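You operate a simulated robot arm through the tools that you are given. There is no shell and no other tool. Be economical: measure what you need, move in short steps, check, and stop when the job is done.

You run a simulated robot arm. Do the job below in one go: nothing can be reset, and whatever is moved stays where it is left.

JOB
Set the orange kettlebell by the white log card and stand it on the mat.
Fine: clear the rep counter, then click it up to three.
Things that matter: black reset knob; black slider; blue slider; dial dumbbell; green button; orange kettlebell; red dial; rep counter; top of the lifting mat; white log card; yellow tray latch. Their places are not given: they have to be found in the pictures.

It is judged by the outcome, as a careful person would: the job done as asked, and still so three seconds after it is handed in. It fails if anything else is knocked over, pushed out of place, dropped, spilled or broken.

ROBOT AND FRAMES
A 6-joint arm with a two-finger parallel gripper, fixed in place. Base frame: the origin is at the foot of the arm, x ahead of it, y to its left, z up; the work surface is at about z = 85. Units: cm, rad, N and s.
With the tool pointing down near the work surface it reaches from about 36 to 76 cm from the base axis. Its first joint turns from -1.152 to 1.152 rad. Payload 2.45 kg.
Tool frame: the origin (TCP) lies between the finger pads and is the grasp point; the fingertips stand 2.4 cm ahead of it; z points along the fingers, y is the line along which they close. The gripper opens to 6.8 cm. The fingers are 1.7 cm wide and 1 cm thick; the gripper's body (4 by 7 cm) begins 4.1 cm behind the TCP.
Orientation is that of the tool frame in the base frame, as a unit quaternion [w, x, y, z]. With the fingers straight down and closing along the base's y, the tool's x points along the base's -x, its y along +y and its z along -z.

CONTROLS
- The arm moves only by the tool step_arm. Its argument "motion" is a list of rows, each a list of 7 numbers: the shift along the base's x, y, z in cm, then the turn, a rotation vector about the base's x, y, z in degrees, then the opening, from 0 (shut) to 1 (fully open). In form: [[tx, ty, tz, rx, ry, rz, fingers], ...]. A call has 1 to 12 rows; each row is the pose to reach, as a shift and turn from the pose commanded when the call began. Rows are played at 5 a second. More than 5 cm and 0.15 rad between two rows, or a gripper value outside its range, and nothing of the call is played. Where a pose cannot be reached the arm comes as near as it can. A force on the tool above 40 N (or 10 N above the force at the start of the call, whichever is more), or a blocked arm, ends the call early, and 0.2 s more pass. Each finger travels about 10.8 cm/s and halts on what it meets, pressing with about 26 N; the grip force reading is that of the motor and also rises with nothing between the fingers. The clock runs only during rows and for 0.2 s after the last one: add rows that repeat a pose to give the fingers time. It gives the time, the measured TCP pose, the force on the tool (base axes), the opening and the grip force at its end, in the units of the frame above (readings bear some noise), with the torque about the TCP (base axes, N m) and any sound that the robot's microphone picked up, and new pictures: "pictures" is both (left out), scene, wrist or none.
- Cameras (640 x 400 px; columns grow to the right, rows downward): "scene" is fixed at [17.9, 42.98, 145.88]; the picture's right is [-0.57, -0.82, 0.00], its down [-0.50, 0.35, -0.79] and it looks along [0.65, -0.45, -0.61] (base axes); focal length 259 px, centre (320, 200). "wrist" rides on the gripper at [8.4, 1.1, -7.5] in the tool frame; the picture's right is [-0.13, 0.99, 0.00], its down [-0.60, -0.08, -0.79] and it looks along [-0.79, -0.10, 0.61] (tool axes); focal length 251 px, centre (320, 200).
- point_at(camera, pixels): there is no depth. For up to 12 entries [column, row, z] of the newest picture of that camera ("zoom" is the newest enlarged one), the place [x, y] in the base frame at which the ray of that pixel passes the height z, good to about 0.2 cm. No time passes.
- enlarge(camera, box): a new picture of the part [left, top, right, bottom] of that camera's present view, enlarged. No time passes.
- hand_in(): hands the job in; it is judged then, once.

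Work in short steps. Measure before you move; look again where a grasp or a placing could have gone wrong, and mend it. You have 80 turns and 200 pictures in all, those below and enlarged ones among them. Open the gripper and draw the arm clear of the work before you hand the job in, unless the task says otherwise; then end with one line.

The tools are called after "Emit:" by a JSON object that holds its "api" and its "payload". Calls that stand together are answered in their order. step_arm: Moves the arm, as the interface text tells. Its arguments: {"type":"object","properties":{"motion":{"type":"array"},"pictures":{"type":"string","enum":["both","scene","wrist","none"]}},"required":["motion"]} The other tools are called the same way: point_at (camera, pixels) gives the place at which the rays of pixels pass given heights; enlarge (camera, box) takes an enlarged picture of a part of a camera's view; hand_in () hands the job in.

At the start:

```text
t: 0.0
position: [50.12, -3.13, 128.52]
orientation: [0.0, 0.0, 1.0, 0.0]
contact_force: [0.5, 0.4, -0.6]
ft_torque: [0.01, -0.03, 0.02]
grip_width: 6.79
gripper_force: 0.1
```

scene: 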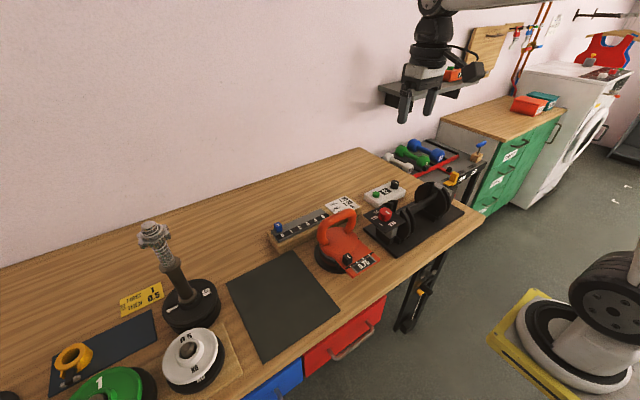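
wrist: 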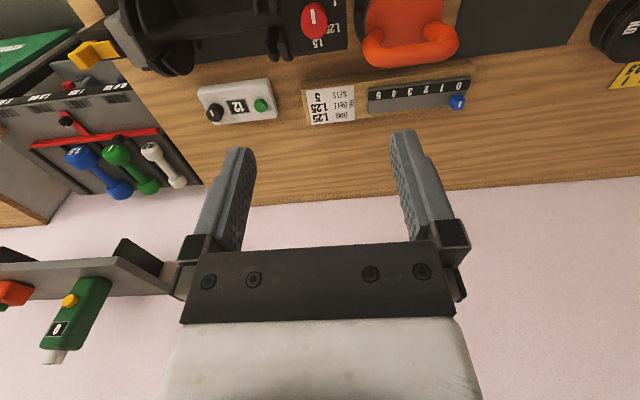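

The overview shows the kettlebell near (340,240), the counter near (385,192), and the card near (342,205). I'll enlarge these areas to read them.

Emit:
{"api": "enlarge", "payload": {"camera": "scene", "box": [220, 160, 480, 360]}}

Emit:
{"api": "enlarge", "payload": {"camera": "wrist", "box": [180, 0, 500, 140]}}

Emit:
{"api": "enlarge", "payload": {"camera": "scene", "box": [0, 200, 260, 400]}}

```text
2.00 times, centred on (350, 260) of scene
```

zoom: 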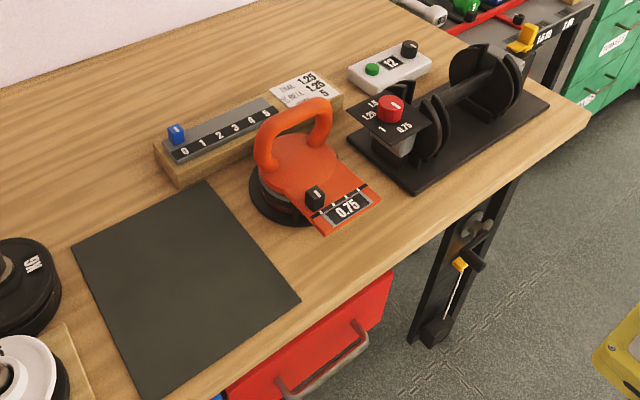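

```text
2.00 times, centred on (340, 70) of wrist
```

zoom: 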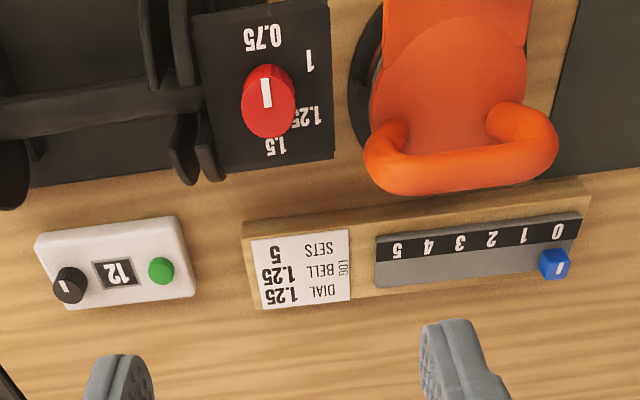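

```text
2.00 times, centred on (130, 300) of scene
```

zoom: 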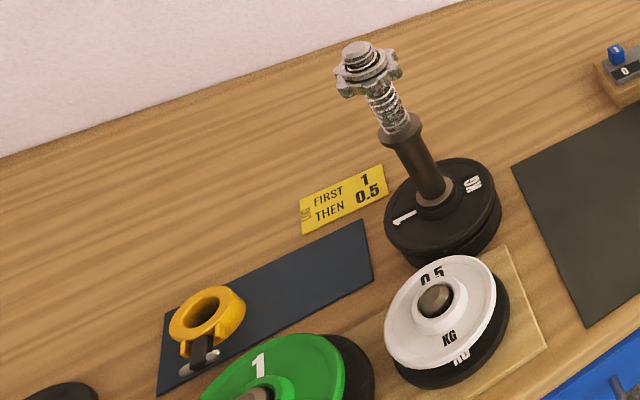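

I read the card as DIAL 1.25, BELL 1.25, SETS 5. So the bell needs setting to 1.25 with its black slider, and it shows 0.75 now. I'll locate the key points.

Emit:
{"api": "point_at", "payload": {"camera": "scene", "pixels": [[377, 256, 88], [377, 256, 91], [334, 262, 85], [340, 215, 100], [290, 251, 85.3], [228, 288, 85.3], [282, 360, 85.3], [369, 309, 85.3], [372, 195, 89], [394, 184, 89], [346, 203, 87], [385, 192, 88]]}}

Emit:
{"api": "point_at", "payload": {"camera": "wrist", "pixels": [[260, 105, 89], [215, 113, 89], [315, 20, 92], [410, 50, 100], [410, 20, 92], [238, 108, 88]]}}

Emit:
{"api": "enlarge", "payload": {"camera": "scene", "box": [310, 195, 400, 285]}}

Emit:
{"api": "enlarge", "payload": {"camera": "scene", "box": [355, 170, 425, 210]}}

```text
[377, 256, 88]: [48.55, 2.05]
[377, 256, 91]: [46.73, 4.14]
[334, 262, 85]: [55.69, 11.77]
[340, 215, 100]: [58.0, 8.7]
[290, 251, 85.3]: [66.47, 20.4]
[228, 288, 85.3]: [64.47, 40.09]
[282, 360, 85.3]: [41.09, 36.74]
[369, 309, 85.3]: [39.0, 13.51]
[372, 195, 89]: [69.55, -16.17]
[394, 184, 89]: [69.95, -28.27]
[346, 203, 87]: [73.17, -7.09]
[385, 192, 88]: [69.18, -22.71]
```

```text
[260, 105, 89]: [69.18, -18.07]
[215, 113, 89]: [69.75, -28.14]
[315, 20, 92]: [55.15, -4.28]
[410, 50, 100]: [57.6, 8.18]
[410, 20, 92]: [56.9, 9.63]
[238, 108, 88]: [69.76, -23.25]
```

```text
4.44 times, centred on (355, 240) of scene
```

zoom: 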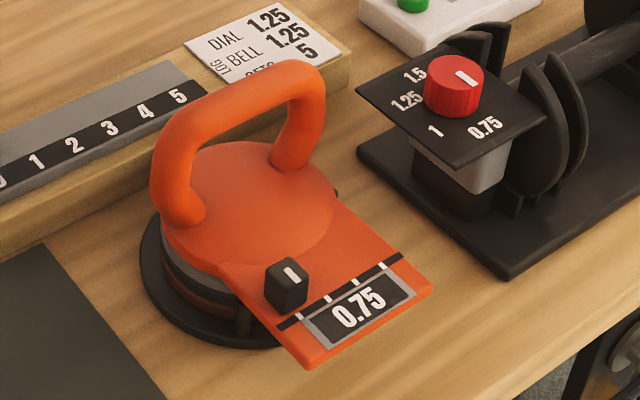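

```text
9.14 times, centred on (390, 190) of scene
```

zoom: 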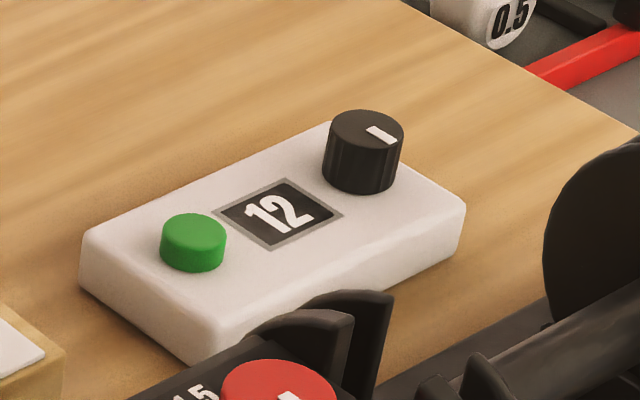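

The slider should go from tick 1 (0.75) to tick 3 (1.25). I'll move back and lower, towards the kettlebell, to see the slider with the wrist camera.

Emit:
{"api": "step_arm", "payload": {"motion": [[-3, 2, -2, 0, 0, 0, 1], [-6, 4, -4, 0, 0, 0, 1], [-9, 6, -6, 0, 0, 0, 1], [-11, 7, -9, 0, 0, 0, 1], [-12, 7, -11, 0, 0, 0, 1], [-12, 7, -11, 0, 0, 0, 1]], "pictures": "wrist"}}

```text
t: 1.4
position: [38.09, 4.03, 117.37]
orientation: [0.0, 0.0, 1.0, 0.001]
contact_force: [0.0, -0.1, 0.7]
ft_torque: [-0.01, 0.03, -0.01]
grip_width: 6.82
gripper_force: 0.0
```

wrist: 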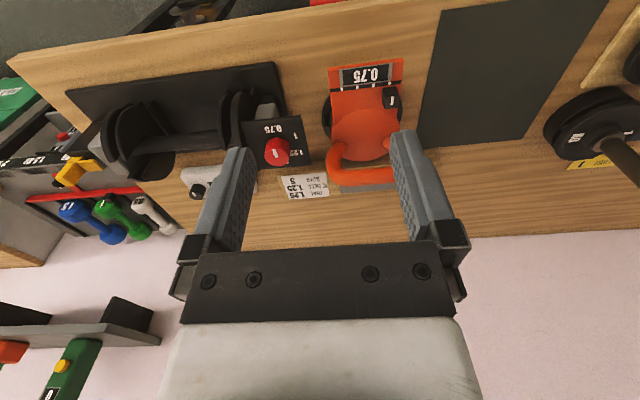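

Emit:
{"api": "enlarge", "payload": {"camera": "wrist", "box": [310, 45, 430, 195]}}

Emit:
{"api": "enlarge", "payload": {"camera": "scene", "box": [310, 195, 400, 285]}}

```text
2.67 times, centred on (370, 120) of wrist
```

zoom: 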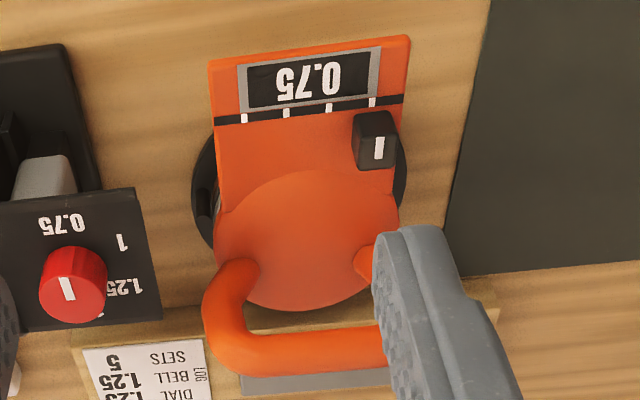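

```text
4.44 times, centred on (355, 240) of scene
```

zoom: 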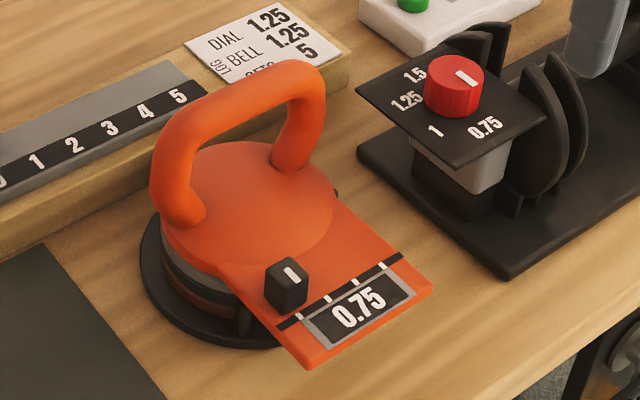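

I'll triangulate the slider, ticks and handle from both cameras at several heights.

Emit:
{"api": "point_at", "payload": {"camera": "scene", "pixels": [[347.8, 255.8, 91], [347.8, 255.8, 94], [347.8, 255.8, 97], [350, 266.6, 92], [350, 266.6, 95], [369.2, 254.9, 92], [369.2, 254.9, 95], [379.5, 257.5, 92], [338, 216, 98], [338, 216, 104], [323, 239, 97], [345, 279, 92]]}}

Emit:
{"api": "point_at", "payload": {"camera": "wrist", "pixels": [[391.7, 100.1, 91], [391.7, 100.1, 94], [391.7, 100.1, 97], [389.5, 83.3, 92], [389.5, 83.3, 95], [341.5, 88.9, 92], [341.5, 88.9, 95], [329, 68, 92], [364, 176, 98], [364, 176, 104], [403, 59, 92]]}}

```text
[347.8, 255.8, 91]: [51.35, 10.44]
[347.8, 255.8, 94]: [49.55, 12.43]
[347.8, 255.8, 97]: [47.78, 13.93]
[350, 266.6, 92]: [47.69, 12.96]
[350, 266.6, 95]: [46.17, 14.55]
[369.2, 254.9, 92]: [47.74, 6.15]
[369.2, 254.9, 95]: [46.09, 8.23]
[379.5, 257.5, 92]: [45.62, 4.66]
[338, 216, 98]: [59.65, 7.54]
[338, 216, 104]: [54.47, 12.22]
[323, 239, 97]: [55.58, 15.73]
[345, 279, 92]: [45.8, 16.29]
```

```text
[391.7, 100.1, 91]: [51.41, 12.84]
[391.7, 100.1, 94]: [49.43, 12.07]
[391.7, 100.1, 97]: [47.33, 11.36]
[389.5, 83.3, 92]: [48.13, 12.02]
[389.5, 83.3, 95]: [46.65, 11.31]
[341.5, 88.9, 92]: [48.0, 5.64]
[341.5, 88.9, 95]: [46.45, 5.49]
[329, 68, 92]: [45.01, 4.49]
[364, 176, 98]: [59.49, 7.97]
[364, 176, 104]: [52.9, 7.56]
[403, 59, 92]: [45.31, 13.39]
```

The slider top is at about (49.6, 12.1, 93.7) and the plate top at about 91.6. The ticks run y≈12.2 → 5.7, so 1.25 is about y 7.9. I'll go above the slider first.

Emit:
{"api": "step_arm", "payload": {"motion": [[3, 2, -3, 0, 0, 0, 1], [6, 4, -6, 0, 0, 0, 1], [9, 6, -9, 0, 0, 0, 0.7], [11.5, 8, -12, 0, 0, 0, 0.7], [11.5, 8, -16, 0, 0, 0, 0.7], [11.5, 8, -19, 0, 0, 0, 0.7], [11.5, 8, -19, 0, 0, 0, 0.7]]}}

```text
t: 3.0
position: [49.57, 11.96, 98.38]
orientation: [0.0, 0.0, 1.0, 0.0]
contact_force: [0.7, 0.4, -0.3]
ft_torque: [-0.03, -0.02, -0.03]
grip_width: 4.75
gripper_force: 0.0
```

scene: 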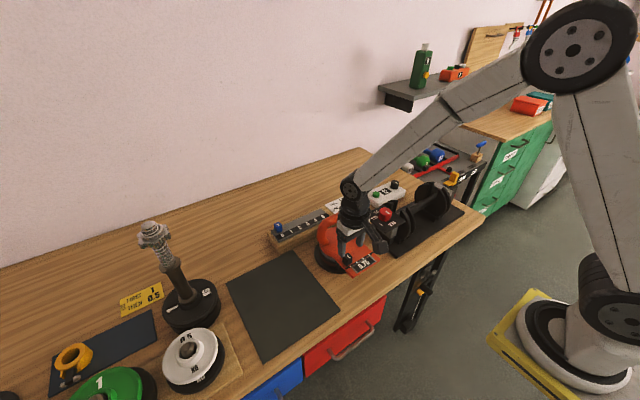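
wrist: 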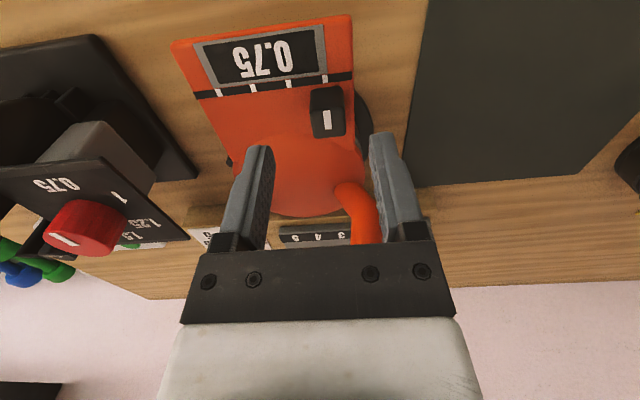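

I'll verify the slider's place with this closer view.

Emit:
{"api": "point_at", "payload": {"camera": "wrist", "pixels": [[327, 120, 93.7], [326, 110, 93.7], [326, 94, 93.7], [325, 79, 91.6], [288, 84, 91.6], [253, 88, 91.6], [219, 92, 91.6], [368, 200, 98], [360, 130, 91.6]]}}

Emit:
{"api": "enlarge", "payload": {"camera": "scene", "box": [300, 180, 420, 290]}}

```text
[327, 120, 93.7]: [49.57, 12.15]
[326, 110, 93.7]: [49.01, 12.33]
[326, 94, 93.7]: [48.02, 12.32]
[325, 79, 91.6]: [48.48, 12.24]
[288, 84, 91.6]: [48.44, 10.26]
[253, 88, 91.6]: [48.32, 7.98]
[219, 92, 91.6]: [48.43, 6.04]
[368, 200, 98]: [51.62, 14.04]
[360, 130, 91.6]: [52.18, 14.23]
```

```text
3.64 times, centred on (360, 235) of scene
```

zoom: 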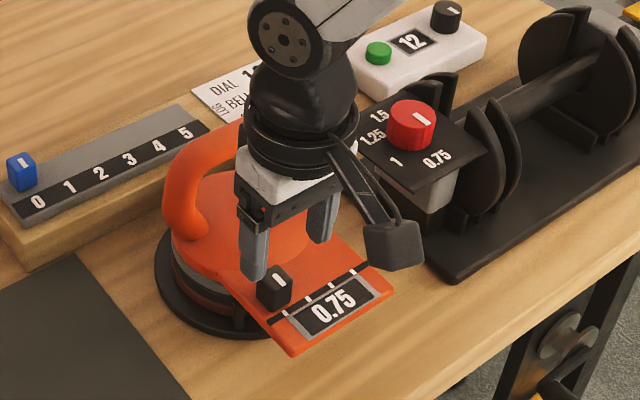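

The slider centre is about (49.4, 12.2), and the tick spacing is about 2.1, so tick 3 is at y≈8.0. I'll descend and grip the slider lightly.

Emit:
{"api": "step_arm", "payload": {"motion": [[-0.3, 0.2, -2, 0, 0, 0, 0.7], [-0.3, 0.2, -3.9, 0, 0, 0, 0.7], [-0.3, 0.2, -3.9, 0, 0, 0, 0.7], [-0.3, 0.2, -3.9, 0, 0, 0, 0.4], [-0.3, 0.2, -3.9, 0, 0, 0, 0.15], [-0.3, 0.2, -3.9, 0, 0, 0, 0.15]]}}

```text
t: 4.4
position: [49.31, 12.11, 94.64]
orientation: [-0.001, -0.001, 1.0, 0.0]
contact_force: [0.8, 0.7, 0.5]
ft_torque: [0.06, 0.01, 0.06]
grip_width: 1.92
gripper_force: 25.7
```

scene: 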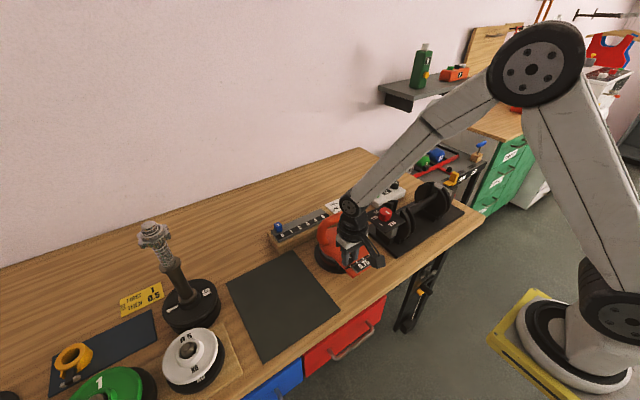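
wrist: 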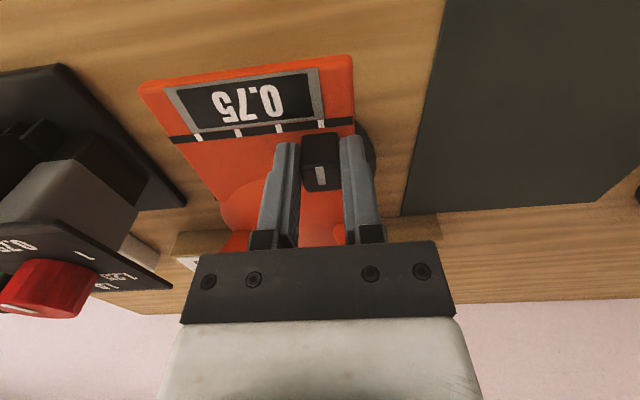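

The slider is held at 1.92 cm. I'll slide it −4.2 cm in y, slowly, watching the force.

Emit:
{"api": "step_arm", "payload": {"motion": [[0, -0.7, 0, 0, 0, 0, 0.15], [0, -1.4, 0, 0, 0, 0, 0.15], [0, -2.1, 0, 0, 0, 0, 0.15], [0, -2.8, 0, 0, 0, 0, 0.15], [0, -3.5, 0, 0, 0, 0, 0.15], [0, -4.2, 0, 0, 0, 0, 0.15], [0, -4.2, 0, 0, 0, 0, 0.15]], "pictures": "wrist"}}

```text
t: 6.0
position: [49.43, 8.02, 94.71]
orientation: [0.0, 0.0, 1.0, 0.001]
contact_force: [0.0, 1.6, -0.3]
ft_torque: [0.11, 0.57, 0.06]
grip_width: 1.91
gripper_force: 25.5
```

wrist: 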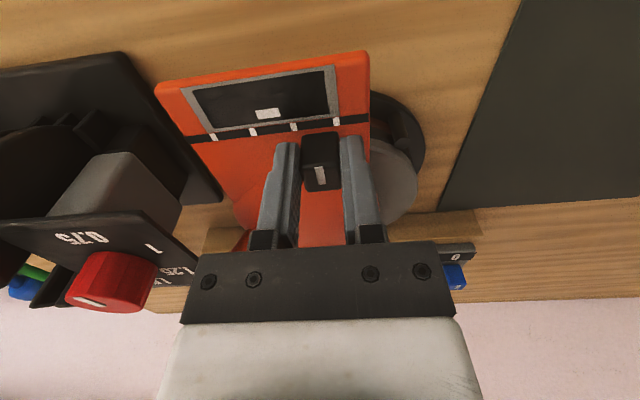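

The display shows a dash and the bell itself appears to have shifted relative to its base. I'll look closely.

Emit:
{"api": "enlarge", "payload": {"camera": "scene", "box": [300, 180, 420, 290]}}

Emit:
{"api": "enlarge", "payload": {"camera": "wrist", "box": [140, 30, 500, 260]}}

```text
3.64 times, centred on (360, 235) of scene
```

zoom: 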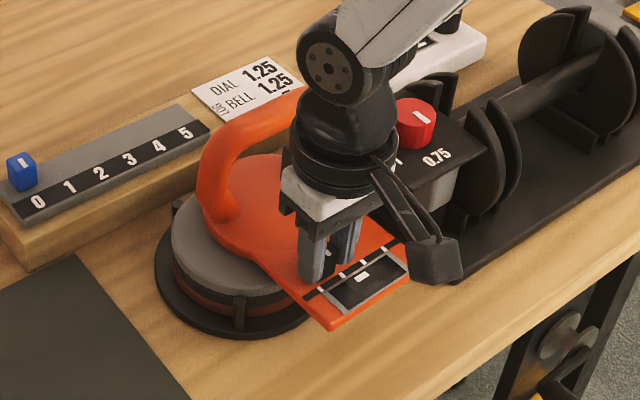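

```text
1.74 times, centred on (320, 145) of wrist
```

zoom: 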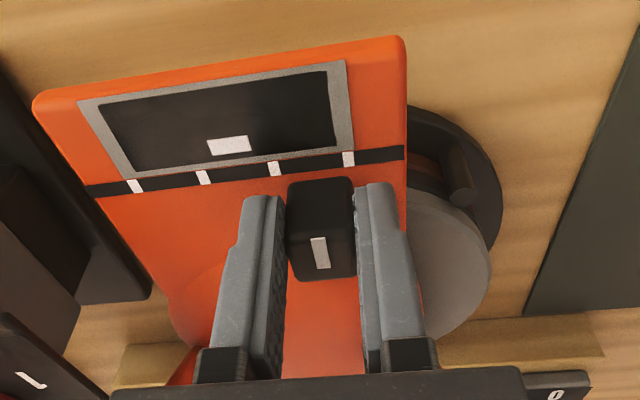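

The bell slid about 3.4 cm on its stack while the slider moved only about 0.8 cm relative to it. I'll test whether very slow motion moves the slider alone, over 0.5 cm.

Emit:
{"api": "step_arm", "payload": {"motion": [[0, -0.04, 0, 0, 0, 0, 0.15], [0, -0.08, 0, 0, 0, 0, 0.15], [0, -0.12, 0, 0, 0, 0, 0.15], [0, -0.16, 0, 0, 0, 0, 0.15], [0, -0.2, 0, 0, 0, 0, 0.15], [0, -0.24, 0, 0, 0, 0, 0.15], [0, -0.28, 0, 0, 0, 0, 0.15], [0, -0.32, 0, 0, 0, 0, 0.15], [0, -0.36, 0, 0, 0, 0, 0.15], [0, -0.4, 0, 0, 0, 0, 0.15], [0, -0.45, 0, 0, 0, 0, 0.15], [0, -0.5, 0, 0, 0, 0, 0.15]], "pictures": "none"}}

Emit:
{"api": "enlarge", "payload": {"camera": "wrist", "box": [140, 30, 500, 260]}}

```text
t: 8.6
position: [49.47, 7.53, 94.68]
orientation: [-0.001, 0.0, 1.0, -0.001]
contact_force: [1.0, 0.5, -0.4]
ft_torque: [0.08, 0.0, -0.02]
grip_width: 1.9
gripper_force: 26.3
```

```text
1.74 times, centred on (320, 145) of wrist
```

zoom: 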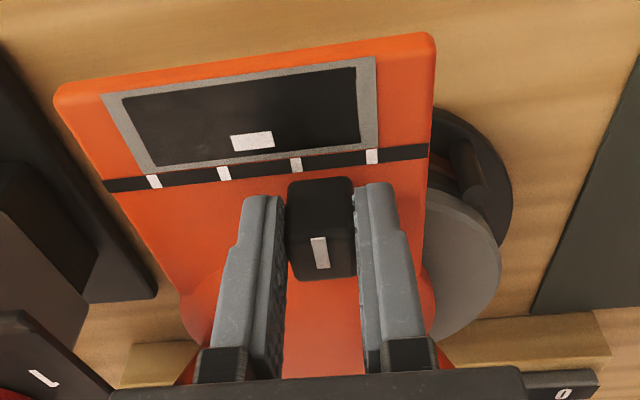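

Slow motion moves only the slider, so its drag depends on speed. I'll measure how far the bell is displaced, so I can reseat it before going on.

Emit:
{"api": "point_at", "payload": {"camera": "zoom", "pixels": [[372, 157, 91.6], [297, 165, 91.6], [224, 173, 91.6], [154, 181, 91.6], [434, 40, 91.6], [57, 90, 91.6], [320, 250, 93.7]]}}

Emit:
{"api": "enlarge", "payload": {"camera": "scene", "box": [300, 180, 420, 290]}}

```text
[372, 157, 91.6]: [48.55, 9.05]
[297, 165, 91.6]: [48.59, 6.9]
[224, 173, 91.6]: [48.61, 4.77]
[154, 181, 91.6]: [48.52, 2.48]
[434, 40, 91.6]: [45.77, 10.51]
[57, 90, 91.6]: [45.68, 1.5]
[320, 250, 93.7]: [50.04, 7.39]
```

```text
3.64 times, centred on (360, 235) of scene
```

zoom: 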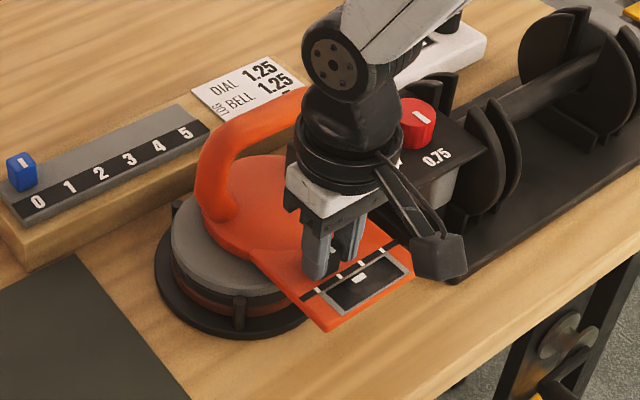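

The bell is about 3.3 cm off. If I move back the full +4.7 cm, the slider will reach its tick-1 end stop and carry the bell exactly back to its seat.

Emit:
{"api": "step_arm", "payload": {"motion": [[0, 0.4, 0, 0, 0, 0, 0.15], [0, 0.8, 0, 0, 0, 0, 0.15], [0, 1.2, 0, 0, 0, 0, 0.15], [0, 1.6, 0, 0, 0, 0, 0.15], [0, 2.0, 0, 0, 0, 0, 0.15], [0, 2.4, 0, 0, 0, 0, 0.15], [0, 2.8, 0, 0, 0, 0, 0.15], [0, 3.2, 0, 0, 0, 0, 0.15], [0, 3.6, 0, 0, 0, 0, 0.15], [0, 4.0, 0, 0, 0, 0, 0.15], [0, 4.4, 0, 0, 0, 0, 0.15], [0, 4.7, 0, 0, 0, 0, 0.15]], "pictures": "none"}}

Emit:
{"api": "enlarge", "payload": {"camera": "wrist", "box": [140, 30, 500, 260]}}

Emit:
{"api": "enlarge", "payload": {"camera": "scene", "box": [300, 180, 420, 290]}}

```text
t: 11.2
position: [49.41, 12.14, 94.62]
orientation: [-0.001, 0.0, 1.0, 0.0]
contact_force: [0.8, -2.3, -0.8]
ft_torque: [-0.1, -0.37, -0.23]
grip_width: 1.91
gripper_force: 26.0
```

```text
1.74 times, centred on (320, 145) of wrist
```

zoom: 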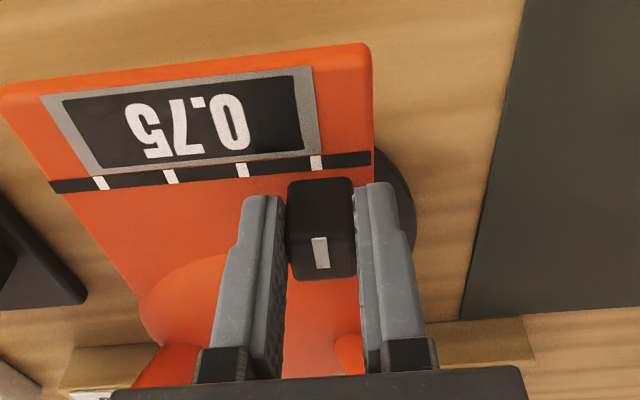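

```text
3.64 times, centred on (360, 235) of scene
```

zoom: 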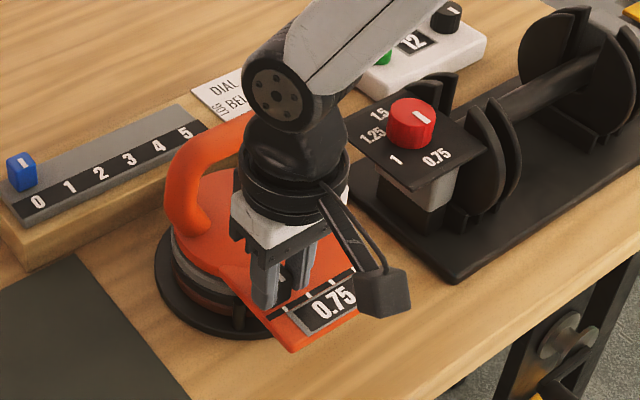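

The bell is nearly back, about 0.15 cm short by tick comparison. I'll hold for a moment and measure again.

Emit:
{"api": "step_arm", "payload": {"motion": [[0, 0, 0, 0, 0, 0, 0.15], [0, 0, 0, 0, 0, 0, 0.15]], "pictures": "none"}}

Emit:
{"api": "enlarge", "payload": {"camera": "wrist", "box": [170, 40, 370, 165]}}

```text
t: 11.8
position: [49.41, 12.05, 94.74]
orientation: [0.0, 0.0, 1.0, 0.0]
contact_force: [1.3, -1.1, 0.1]
ft_torque: [0.01, -0.31, -0.13]
grip_width: 1.9
gripper_force: 25.8
```

```text
3.20 times, centred on (270, 102) of wrist
```

zoom: 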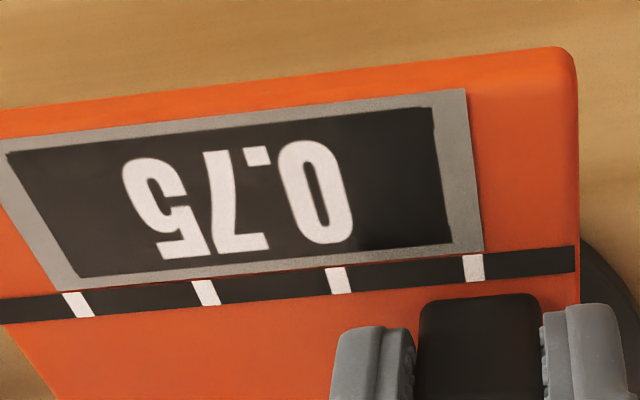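

I'll nudge +0.18 to close the remaining gap and check again.

Emit:
{"api": "step_arm", "payload": {"motion": [[0, 0.18, 0, 0, 0, 0, 0.15], [0, 0.18, 0, 0, 0, 0, 0.15]], "pictures": "none"}}

Emit:
{"api": "enlarge", "payload": {"camera": "wrist", "box": [170, 40, 370, 165]}}

Emit:
{"api": "point_at", "payload": {"camera": "zoom", "pixels": [[474, 268, 91.6], [340, 281, 91.6], [207, 293, 91.6], [78, 304, 91.6]]}}

Emit:
{"api": "enlarge", "payload": {"camera": "scene", "box": [300, 180, 420, 290]}}

```text
t: 12.4
position: [49.41, 12.4, 94.66]
orientation: [0.0, 0.0, 1.0, 0.0]
contact_force: [0.6, -2.6, 0.4]
ft_torque: [-0.07, -0.46, -0.23]
grip_width: 1.91
gripper_force: 26.6
```

```text
3.20 times, centred on (270, 102) of wrist
```

zoom: 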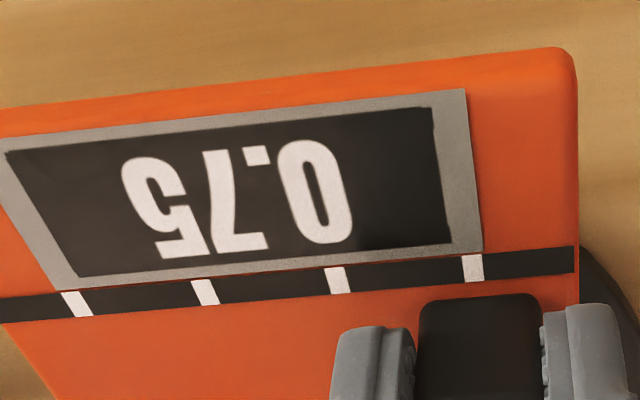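

```text
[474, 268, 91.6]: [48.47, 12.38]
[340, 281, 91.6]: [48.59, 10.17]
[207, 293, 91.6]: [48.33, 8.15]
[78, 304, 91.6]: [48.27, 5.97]
```

```text
3.64 times, centred on (360, 235) of scene
```

zoom: 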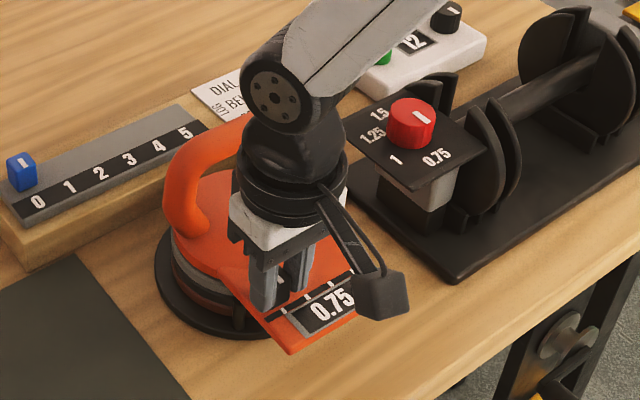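

The bell matches its original seat (tick mean 9.17 against 9.13). Now I'll slide slowly in −y at 0.4 cm/s and check that the bell stays put.

Emit:
{"api": "step_arm", "payload": {"motion": [[0, -0.06, 0, 0, 0, 0, 0.15], [0, -0.12, 0, 0, 0, 0, 0.15], [0, -0.18, 0, 0, 0, 0, 0.15], [0, -0.25, 0, 0, 0, 0, 0.15], [0, -0.33, 0, 0, 0, 0, 0.15], [0, -0.41, 0, 0, 0, 0, 0.15], [0, -0.49, 0, 0, 0, 0, 0.15], [0, -0.57, 0, 0, 0, 0, 0.15], [0, -0.65, 0, 0, 0, 0, 0.15], [0, -0.73, 0, 0, 0, 0, 0.15], [0, -0.81, 0, 0, 0, 0, 0.15], [0, -0.89, 0, 0, 0, 0, 0.15]], "pictures": "none"}}

Emit:
{"api": "enlarge", "payload": {"camera": "wrist", "box": [170, 40, 370, 165]}}

```text
t: 15.0
position: [49.36, 11.51, 94.64]
orientation: [0.001, 0.001, 1.0, -0.001]
contact_force: [0.2, 0.7, 0.2]
ft_torque: [0.03, 0.02, 0.04]
grip_width: 1.89
gripper_force: 25.7
```

```text
3.20 times, centred on (270, 102) of wrist
```

zoom: 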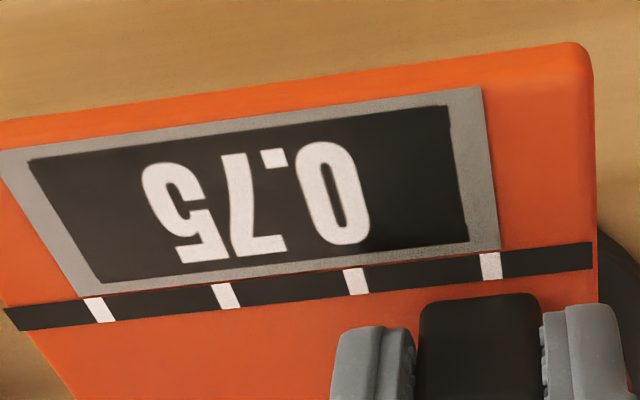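

The slider moved only about 0.3 cm relative to the plate, so I'll measure the bell again.

Emit:
{"api": "point_at", "payload": {"camera": "zoom", "pixels": [[490, 265, 91.6], [357, 281, 91.6], [227, 296, 91.6], [100, 309, 91.6]]}}

Emit:
{"api": "enlarge", "payload": {"camera": "scene", "box": [300, 180, 420, 290]}}

```text
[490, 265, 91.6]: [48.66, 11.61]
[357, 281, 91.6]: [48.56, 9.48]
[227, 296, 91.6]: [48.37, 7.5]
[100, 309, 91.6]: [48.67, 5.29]
```

```text
3.64 times, centred on (360, 235) of scene
```

zoom: 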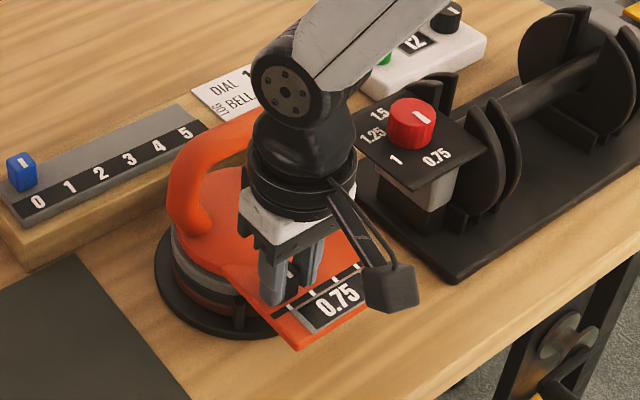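

The detent is slightly stronger than the bell's friction. I'll push back to the stop to reseat the bell, then press down gently on the slider so the bell is held by added weight.

Emit:
{"api": "step_arm", "payload": {"motion": [[0, 0.2, 0, 0, 0, 0, 0.15], [0, 0.4, 0, 0, 0, 0, 0.15], [0, 0.6, 0, 0, 0, 0, 0.15], [0, 0.8, 0, 0, 0, 0, 0.15], [0, 0.89, 0, 0, 0, 0, 0.15], [0, 0.89, 0, 0, 0, 0, 0.15], [0, 0.89, -0.1, 0, 0, 0, 0.15], [0, 0.89, -0.2, 0, 0, 0, 0.15], [0, 0.89, -0.2, 0, 0, 0, 0.15]], "pictures": "none"}}

Emit:
{"api": "enlarge", "payload": {"camera": "wrist", "box": [170, 40, 370, 165]}}

```text
t: 17.0
position: [49.49, 12.37, 94.58]
orientation: [0.001, 0.0, 1.0, 0.0]
contact_force: [-2.9, 0.5, 8.2]
ft_torque: [-0.03, -0.7, -0.13]
grip_width: 1.91
gripper_force: 25.9
```

```text
3.20 times, centred on (270, 102) of wrist
```

zoom: 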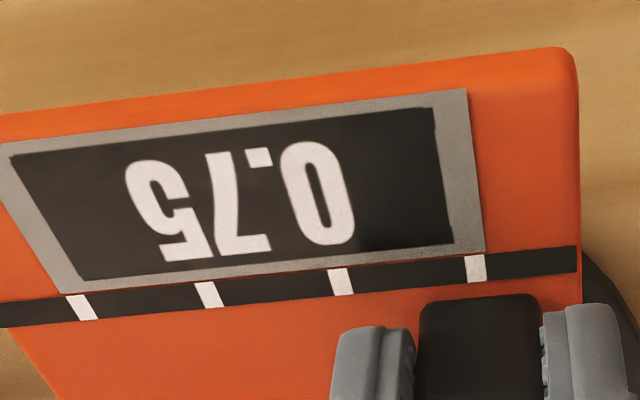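

The downward load is 8 N with the bell seated. I'll add a little more and slide in −y by 1.6 cm.

Emit:
{"api": "step_arm", "payload": {"motion": [[0, 0, -0.12, 0, 0, 0, 0.15], [0, -0.15, -0.12, 0, 0, 0, 0.15], [0, -0.3, -0.12, 0, 0, 0, 0.15], [0, -0.45, -0.12, 0, 0, 0, 0.15], [0, -0.6, -0.12, 0, 0, 0, 0.15], [0, -0.75, -0.12, 0, 0, 0, 0.15], [0, -0.9, -0.12, 0, 0, 0, 0.15], [0, -1.05, -0.12, 0, 0, 0, 0.15], [0, -1.2, -0.12, 0, 0, 0, 0.15]], "pictures": "none"}}

Emit:
{"api": "enlarge", "payload": {"camera": "wrist", "box": [170, 40, 370, 165]}}

```text
t: 19.0
position: [49.41, 11.12, 94.3]
orientation: [0.001, 0.0, 1.0, 0.0]
contact_force: [4.5, -0.3, 17.3]
ft_torque: [-0.05, -0.45, -0.01]
grip_width: 1.92
gripper_force: 26.4
```

```text
3.20 times, centred on (270, 102) of wrist
```

zoom: 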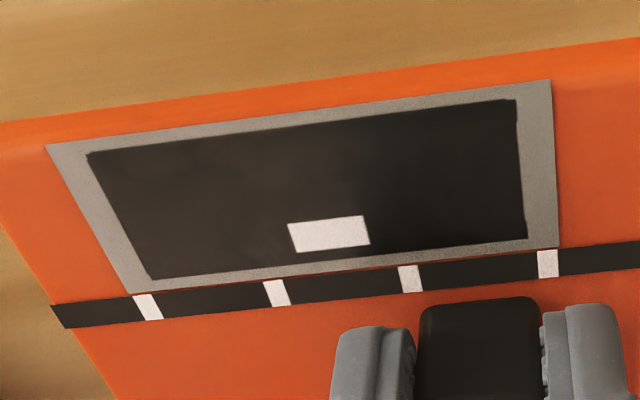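

That works: the slider moved about 1.15 cm relative to the plate and the bell stayed put. I'll continue to tick 3.

Emit:
{"api": "step_arm", "payload": {"motion": [[0, -0.2, 0.03, 0, 0, 0, 0.15], [0, -0.45, 0.03, 0, 0, 0, 0.15], [0, -0.7, 0.03, 0, 0, 0, 0.15], [0, -0.95, 0.03, 0, 0, 0, 0.15], [0, -1.2, 0.03, 0, 0, 0, 0.15], [0, -1.45, 0.03, 0, 0, 0, 0.15], [0, -1.7, 0.03, 0, 0, 0, 0.15], [0, -1.95, 0.03, 0, 0, 0, 0.15], [0, -2.2, 0.03, 0, 0, 0, 0.15], [0, -2.45, 0.03, 0, 0, 0, 0.15], [0, -2.75, 0.03, 0, 0, 0, 0.15], [0, -3.05, 0.03, 0, 0, 0, 0.15]], "pictures": "none"}}

Emit:
{"api": "enlarge", "payload": {"camera": "wrist", "box": [170, 30, 490, 230]}}

Emit:
{"api": "enlarge", "payload": {"camera": "scene", "box": [300, 180, 420, 290]}}

```text
t: 21.6
position: [49.28, 8.12, 94.46]
orientation: [-0.001, -0.001, 1.0, 0.0]
contact_force: [3.2, -1.0, 0.1]
ft_torque: [-0.09, 0.6, -0.06]
grip_width: 1.91
gripper_force: 26.4
```

```text
2.00 times, centred on (330, 130) of wrist
```

zoom: 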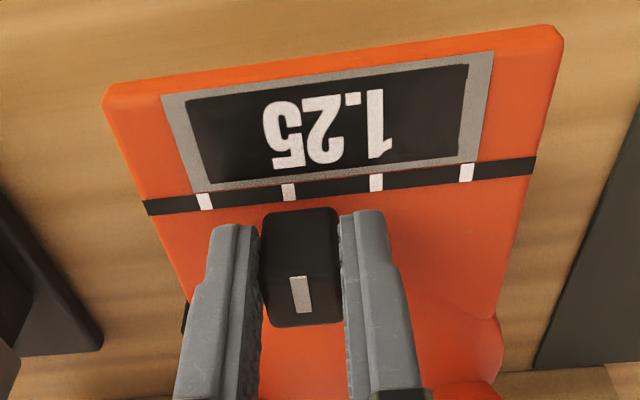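

```text
3.64 times, centred on (360, 235) of scene
```

zoom: 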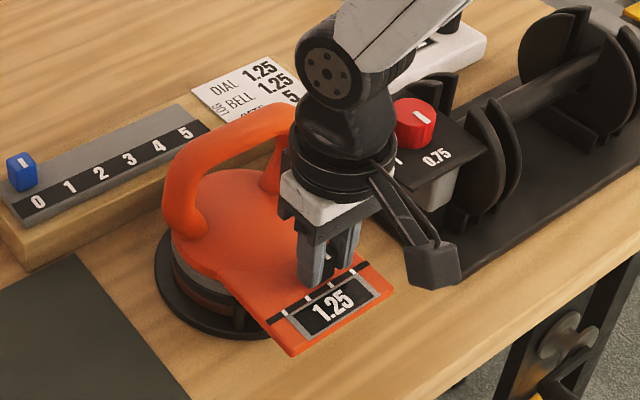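

The display reads 1.25. I'll release the slider and rise, then look.

Emit:
{"api": "step_arm", "payload": {"motion": [[0, 0, 0, 0, 0, 0, 0.3], [0, 0, 0, 0, 0, 0, 0.55], [0, 0, 0, 0, 0, 0, 0.55], [0, 0, 3, 0, 0, 0, 0.55], [0, 0, 7, 0, 0, 0, 0.55], [-3, 0, 11, 0, 0, 0, 1], [-6, 0, 14, 0, 0, 0, 1], [-9, 0, 17, 0, 0, 0, 1], [-9, 0, 17, 0, 0, 0, 1]], "pictures": "wrist"}}

Emit:
{"api": "enlarge", "payload": {"camera": "scene", "box": [300, 180, 420, 290]}}

Emit:
{"api": "enlarge", "payload": {"camera": "wrist", "box": [280, 45, 400, 195]}}

```text
t: 23.6
position: [40.47, 8.06, 111.42]
orientation: [0.0, 0.0, 1.0, 0.0]
contact_force: [-0.5, 0.9, -0.5]
ft_torque: [-0.02, 0.0, 0.0]
grip_width: 6.79
gripper_force: 0.1
```

wrist: 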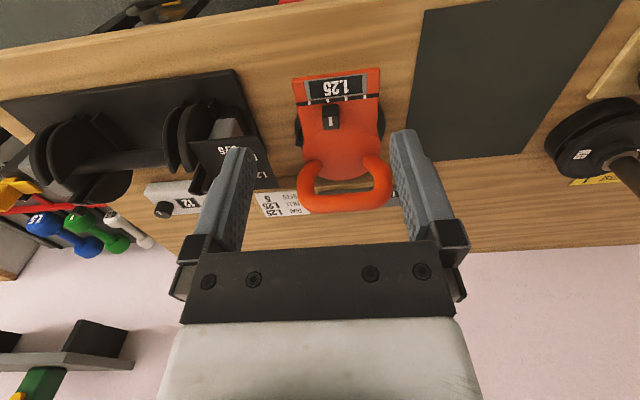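

```text
3.64 times, centred on (360, 235) of scene
```

zoom: 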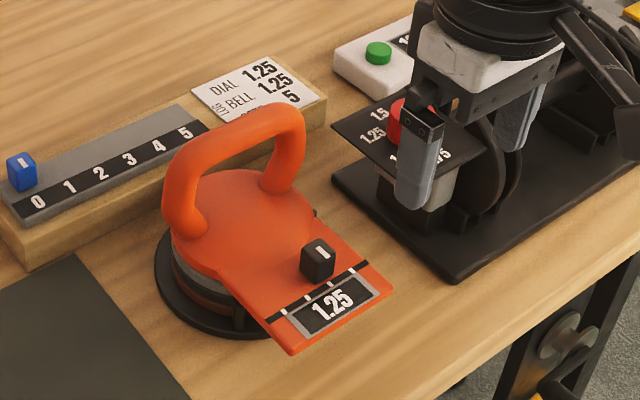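

```text
2.67 times, centred on (340, 120) of wrist
```

zoom: 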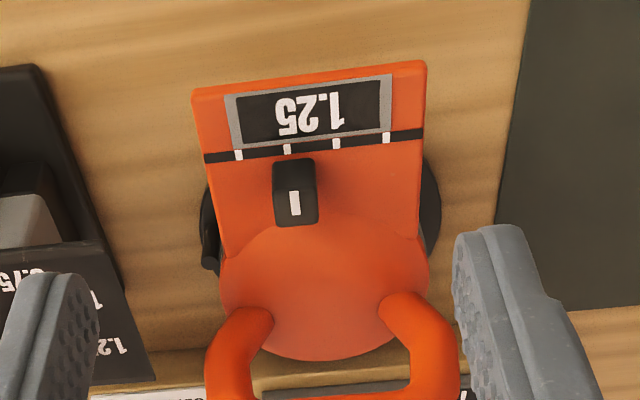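

The bell is set to 1.25 and seated. Now I'll triangulate the handle bar from both cameras.

Emit:
{"api": "point_at", "payload": {"camera": "scene", "pixels": [[336.6, 216, 98], [336.6, 216, 100], [336.6, 216, 102], [325, 230, 98], [325, 230, 101], [350, 211, 98], [350, 211, 101]]}}

Emit:
{"api": "point_at", "payload": {"camera": "wrist", "pixels": [[346, 202, 98], [346, 202, 100], [346, 202, 102], [383, 190, 98], [383, 190, 101], [307, 193, 98], [307, 193, 101], [341.9, 153.7, 94], [298, 130, 85.5], [383, 125, 85.5]]}}

Emit:
{"api": "enlarge", "payload": {"camera": "wrist", "box": [270, 130, 420, 230]}}

```text
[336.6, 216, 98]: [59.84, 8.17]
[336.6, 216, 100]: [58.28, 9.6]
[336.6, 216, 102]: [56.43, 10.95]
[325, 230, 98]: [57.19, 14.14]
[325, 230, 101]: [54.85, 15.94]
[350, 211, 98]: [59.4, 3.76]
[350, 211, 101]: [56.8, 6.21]
```

```text
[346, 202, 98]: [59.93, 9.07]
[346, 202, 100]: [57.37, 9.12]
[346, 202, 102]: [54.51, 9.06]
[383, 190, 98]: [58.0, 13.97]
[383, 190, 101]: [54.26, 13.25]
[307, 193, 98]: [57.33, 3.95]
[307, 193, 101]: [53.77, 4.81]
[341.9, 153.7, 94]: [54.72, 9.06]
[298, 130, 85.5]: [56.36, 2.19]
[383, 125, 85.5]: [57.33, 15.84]
```

```text
4.00 times, centred on (345, 180) of wrist
```

zoom: 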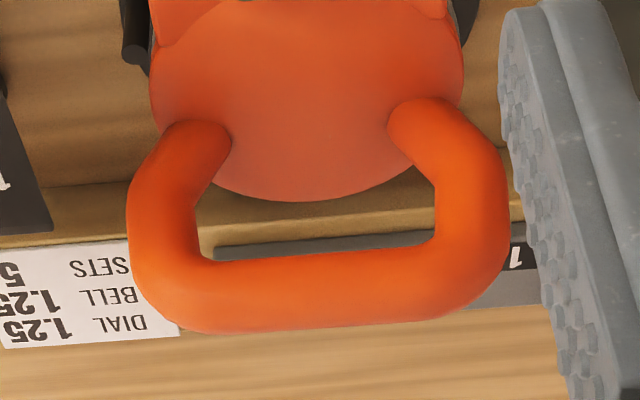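

The handle bar centre is near (58.5, 9.1, 99). I'll get the mat corners, then go above the handle with the gripper yawed 90°.

Emit:
{"api": "point_at", "payload": {"camera": "scene", "pixels": [[292, 251, 85.3], [227, 285, 85.3], [264, 359, 85.3], [339, 310, 85.3]]}}

Emit:
{"api": "step_arm", "payload": {"motion": [[2, 0, 0.5, 0, 0, 8, 1], [4, 0, 1, 0, 0, 16, 1], [6, 0, 1.5, 0, 0, 24, 1], [8, 0.2, 2, 0, 0, 32, 1], [10, 0.4, 2, 0, 0, 40, 1], [12, 0.6, 2, 0, 0, 48, 1], [14, 0.8, 2, 0, 0, 56, 1], [16, 1, 2, 0, 0, 64, 1], [18, 1, 2, 0, 0, 72, 1], [18, 1, 2, 0, 0, 80, 1], [18, 1, 2, 0, 0, 88, 1], [18, 1, 2, 0, 0, 90, 1]]}}

```text
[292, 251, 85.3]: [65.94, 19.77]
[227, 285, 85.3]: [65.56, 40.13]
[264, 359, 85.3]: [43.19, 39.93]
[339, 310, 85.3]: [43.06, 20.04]
```

```text
t: 26.2
position: [58.48, 9.02, 113.46]
orientation: [0.001, 0.708, -0.707, 0.0]
contact_force: [-0.8, -0.2, -0.2]
ft_torque: [-0.03, 0.02, 0.05]
grip_width: 6.79
gripper_force: 0.1
```

scene: 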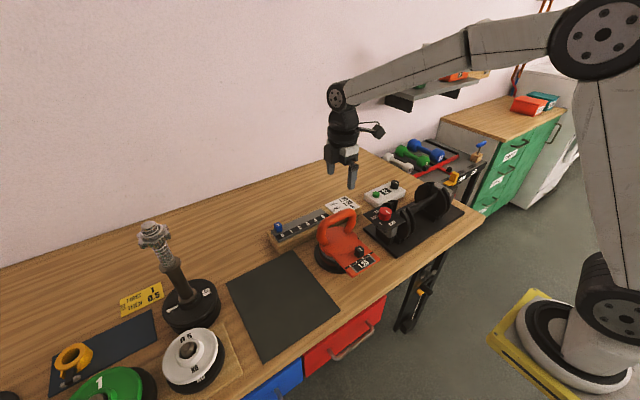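
wrist: 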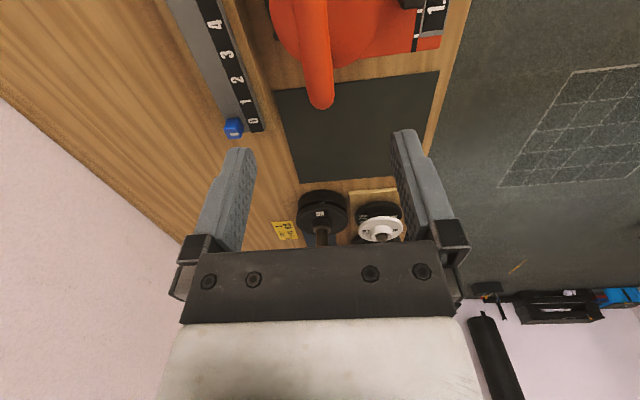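

The mat spans x 43–66 and y 20–40, with centre (54.5, 30). I'll check the bar's x from this view, along (313–320, 0–95).

Emit:
{"api": "point_at", "payload": {"camera": "wrist", "pixels": [[314, 20, 99], [318, 60, 99], [319, 90, 98], [301, 20, 99], [328, 20, 99]]}}

```text
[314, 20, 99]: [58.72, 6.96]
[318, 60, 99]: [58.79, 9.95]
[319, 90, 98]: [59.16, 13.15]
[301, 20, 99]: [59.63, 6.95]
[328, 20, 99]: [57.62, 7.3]
```

The bar centre is at x≈58.7, about 2 cm wide. I'll descend to grasp height.

Emit:
{"api": "step_arm", "payload": {"motion": [[0.2, 0.1, -4, 0, 0, 0, 1], [0.2, 0.1, -8, 0, 0, 0, 1], [0.2, 0.1, -11, 0, 0, 0, 1], [0.2, 0.1, -13, 0, 0, 0, 1], [0.2, 0.1, -14.6, 0, 0, 0, 1], [0.2, 0.1, -14.6, 0, 0, 0, 1]]}}

Emit:
{"api": "enlarge", "payload": {"camera": "scene", "box": [300, 170, 420, 290]}}

```text
t: 27.6
position: [58.58, 9.24, 98.85]
orientation: [0.001, -0.707, 0.707, 0.0]
contact_force: [0.1, 0.5, 0.1]
ft_torque: [0.01, 0.02, 0.0]
grip_width: 6.8
gripper_force: 0.1
```

scene: 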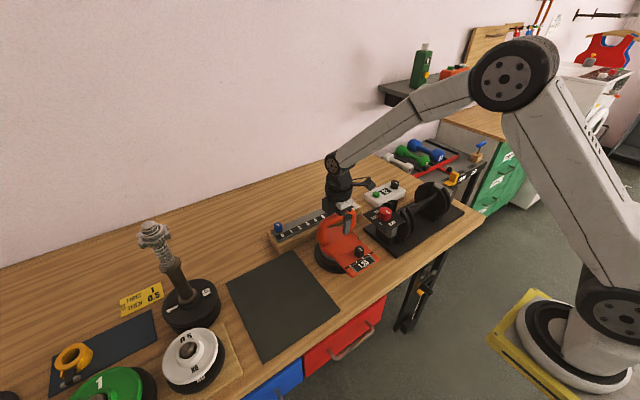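
wrist: 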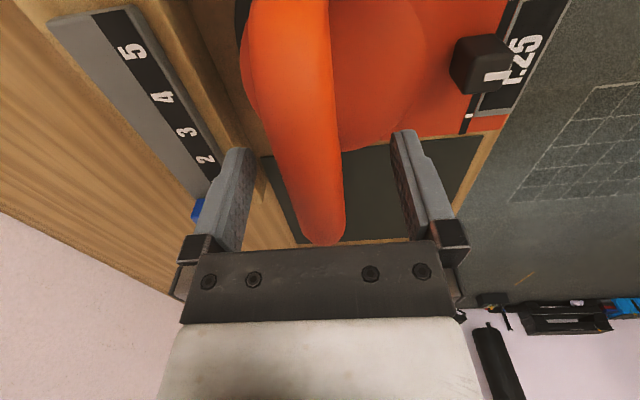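

```text
3.33 times, centred on (360, 230) of scene
```

zoom: 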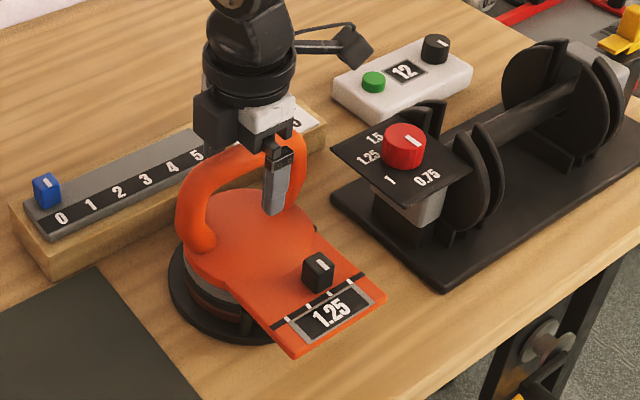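

The bar is well centred between the fingers. I'll close on it.

Emit:
{"api": "step_arm", "payload": {"motion": [[0, 0, 0, 0, 0, 0, 0.7], [0, 0, 0, 0, 0, 0, 0.4], [0, 0, 0, 0, 0, 0, 0.1], [0, 0, 0, 0, 0, 0, 0], [0, 0, 0, 0, 0, 0, 0], [0, 0, 0, 0, 0, 0, 0]], "pictures": "wrist"}}

```text
t: 29.0
position: [58.62, 9.3, 98.86]
orientation: [-0.001, 0.707, -0.707, 0.001]
contact_force: [7.3, 0.2, 2.9]
ft_torque: [0.02, -0.05, 0.06]
grip_width: 2.47
gripper_force: 26.4
```

wrist: 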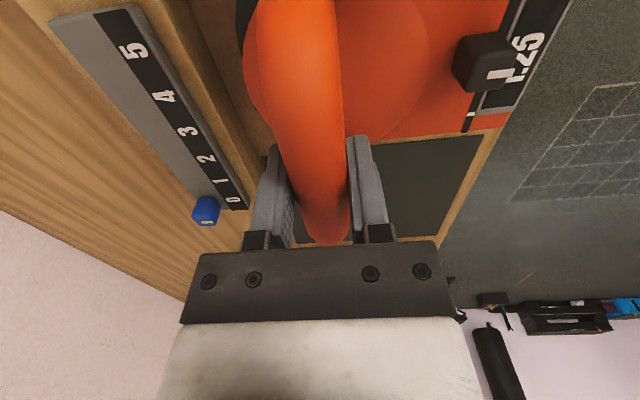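

Width 2.47 with good grip force. I'll lift slowly.

Emit:
{"api": "step_arm", "payload": {"motion": [[0, 0, 0.5, 0, 0, 0, 0], [0, 0, 1, 0, 0, 0, 0], [0, 0, 1.6, 0, 0, 0, 0], [0, 0, 2.3, 0, 0, 0, 0], [0, 0, 3, 0, 0, 0, 0], [0, 0, 4, 0, 0, 0, 0], [0, 0, 5, 0, 0, 0, 0], [0, 0, 5, 0, 0, 0, 0]]}}

Emit:
{"api": "enlarge", "payload": {"camera": "scene", "box": [300, 170, 420, 290]}}

```text
t: 30.8
position: [58.58, 9.35, 103.7]
orientation: [0.001, -0.707, 0.707, 0.0]
contact_force: [-0.5, 0.4, -12.1]
ft_torque: [0.05, -0.08, -0.03]
grip_width: 2.46
gripper_force: 25.7
```

scene: 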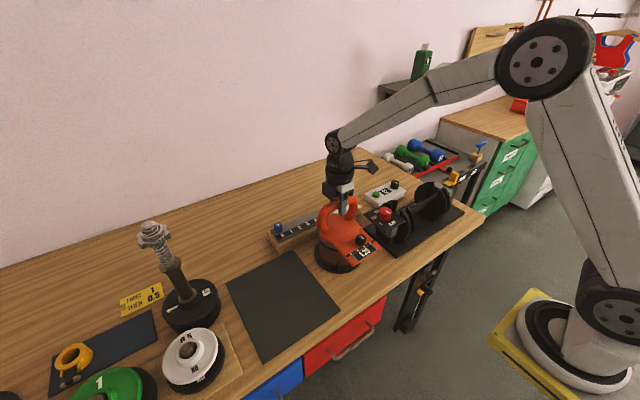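
wrist: 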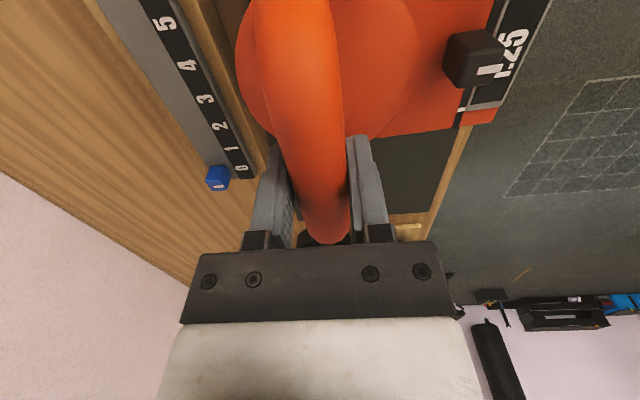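

```text
3.33 times, centred on (360, 230) of scene
```

zoom: 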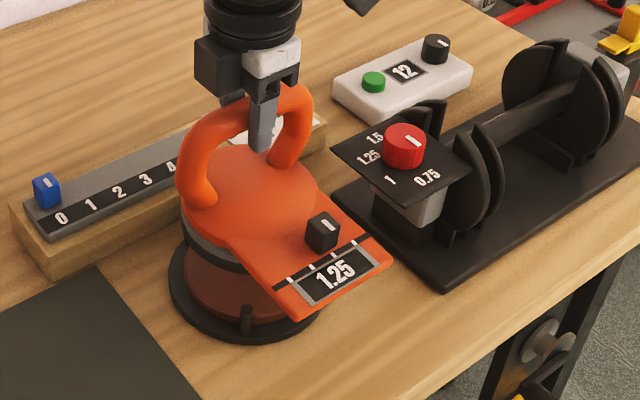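

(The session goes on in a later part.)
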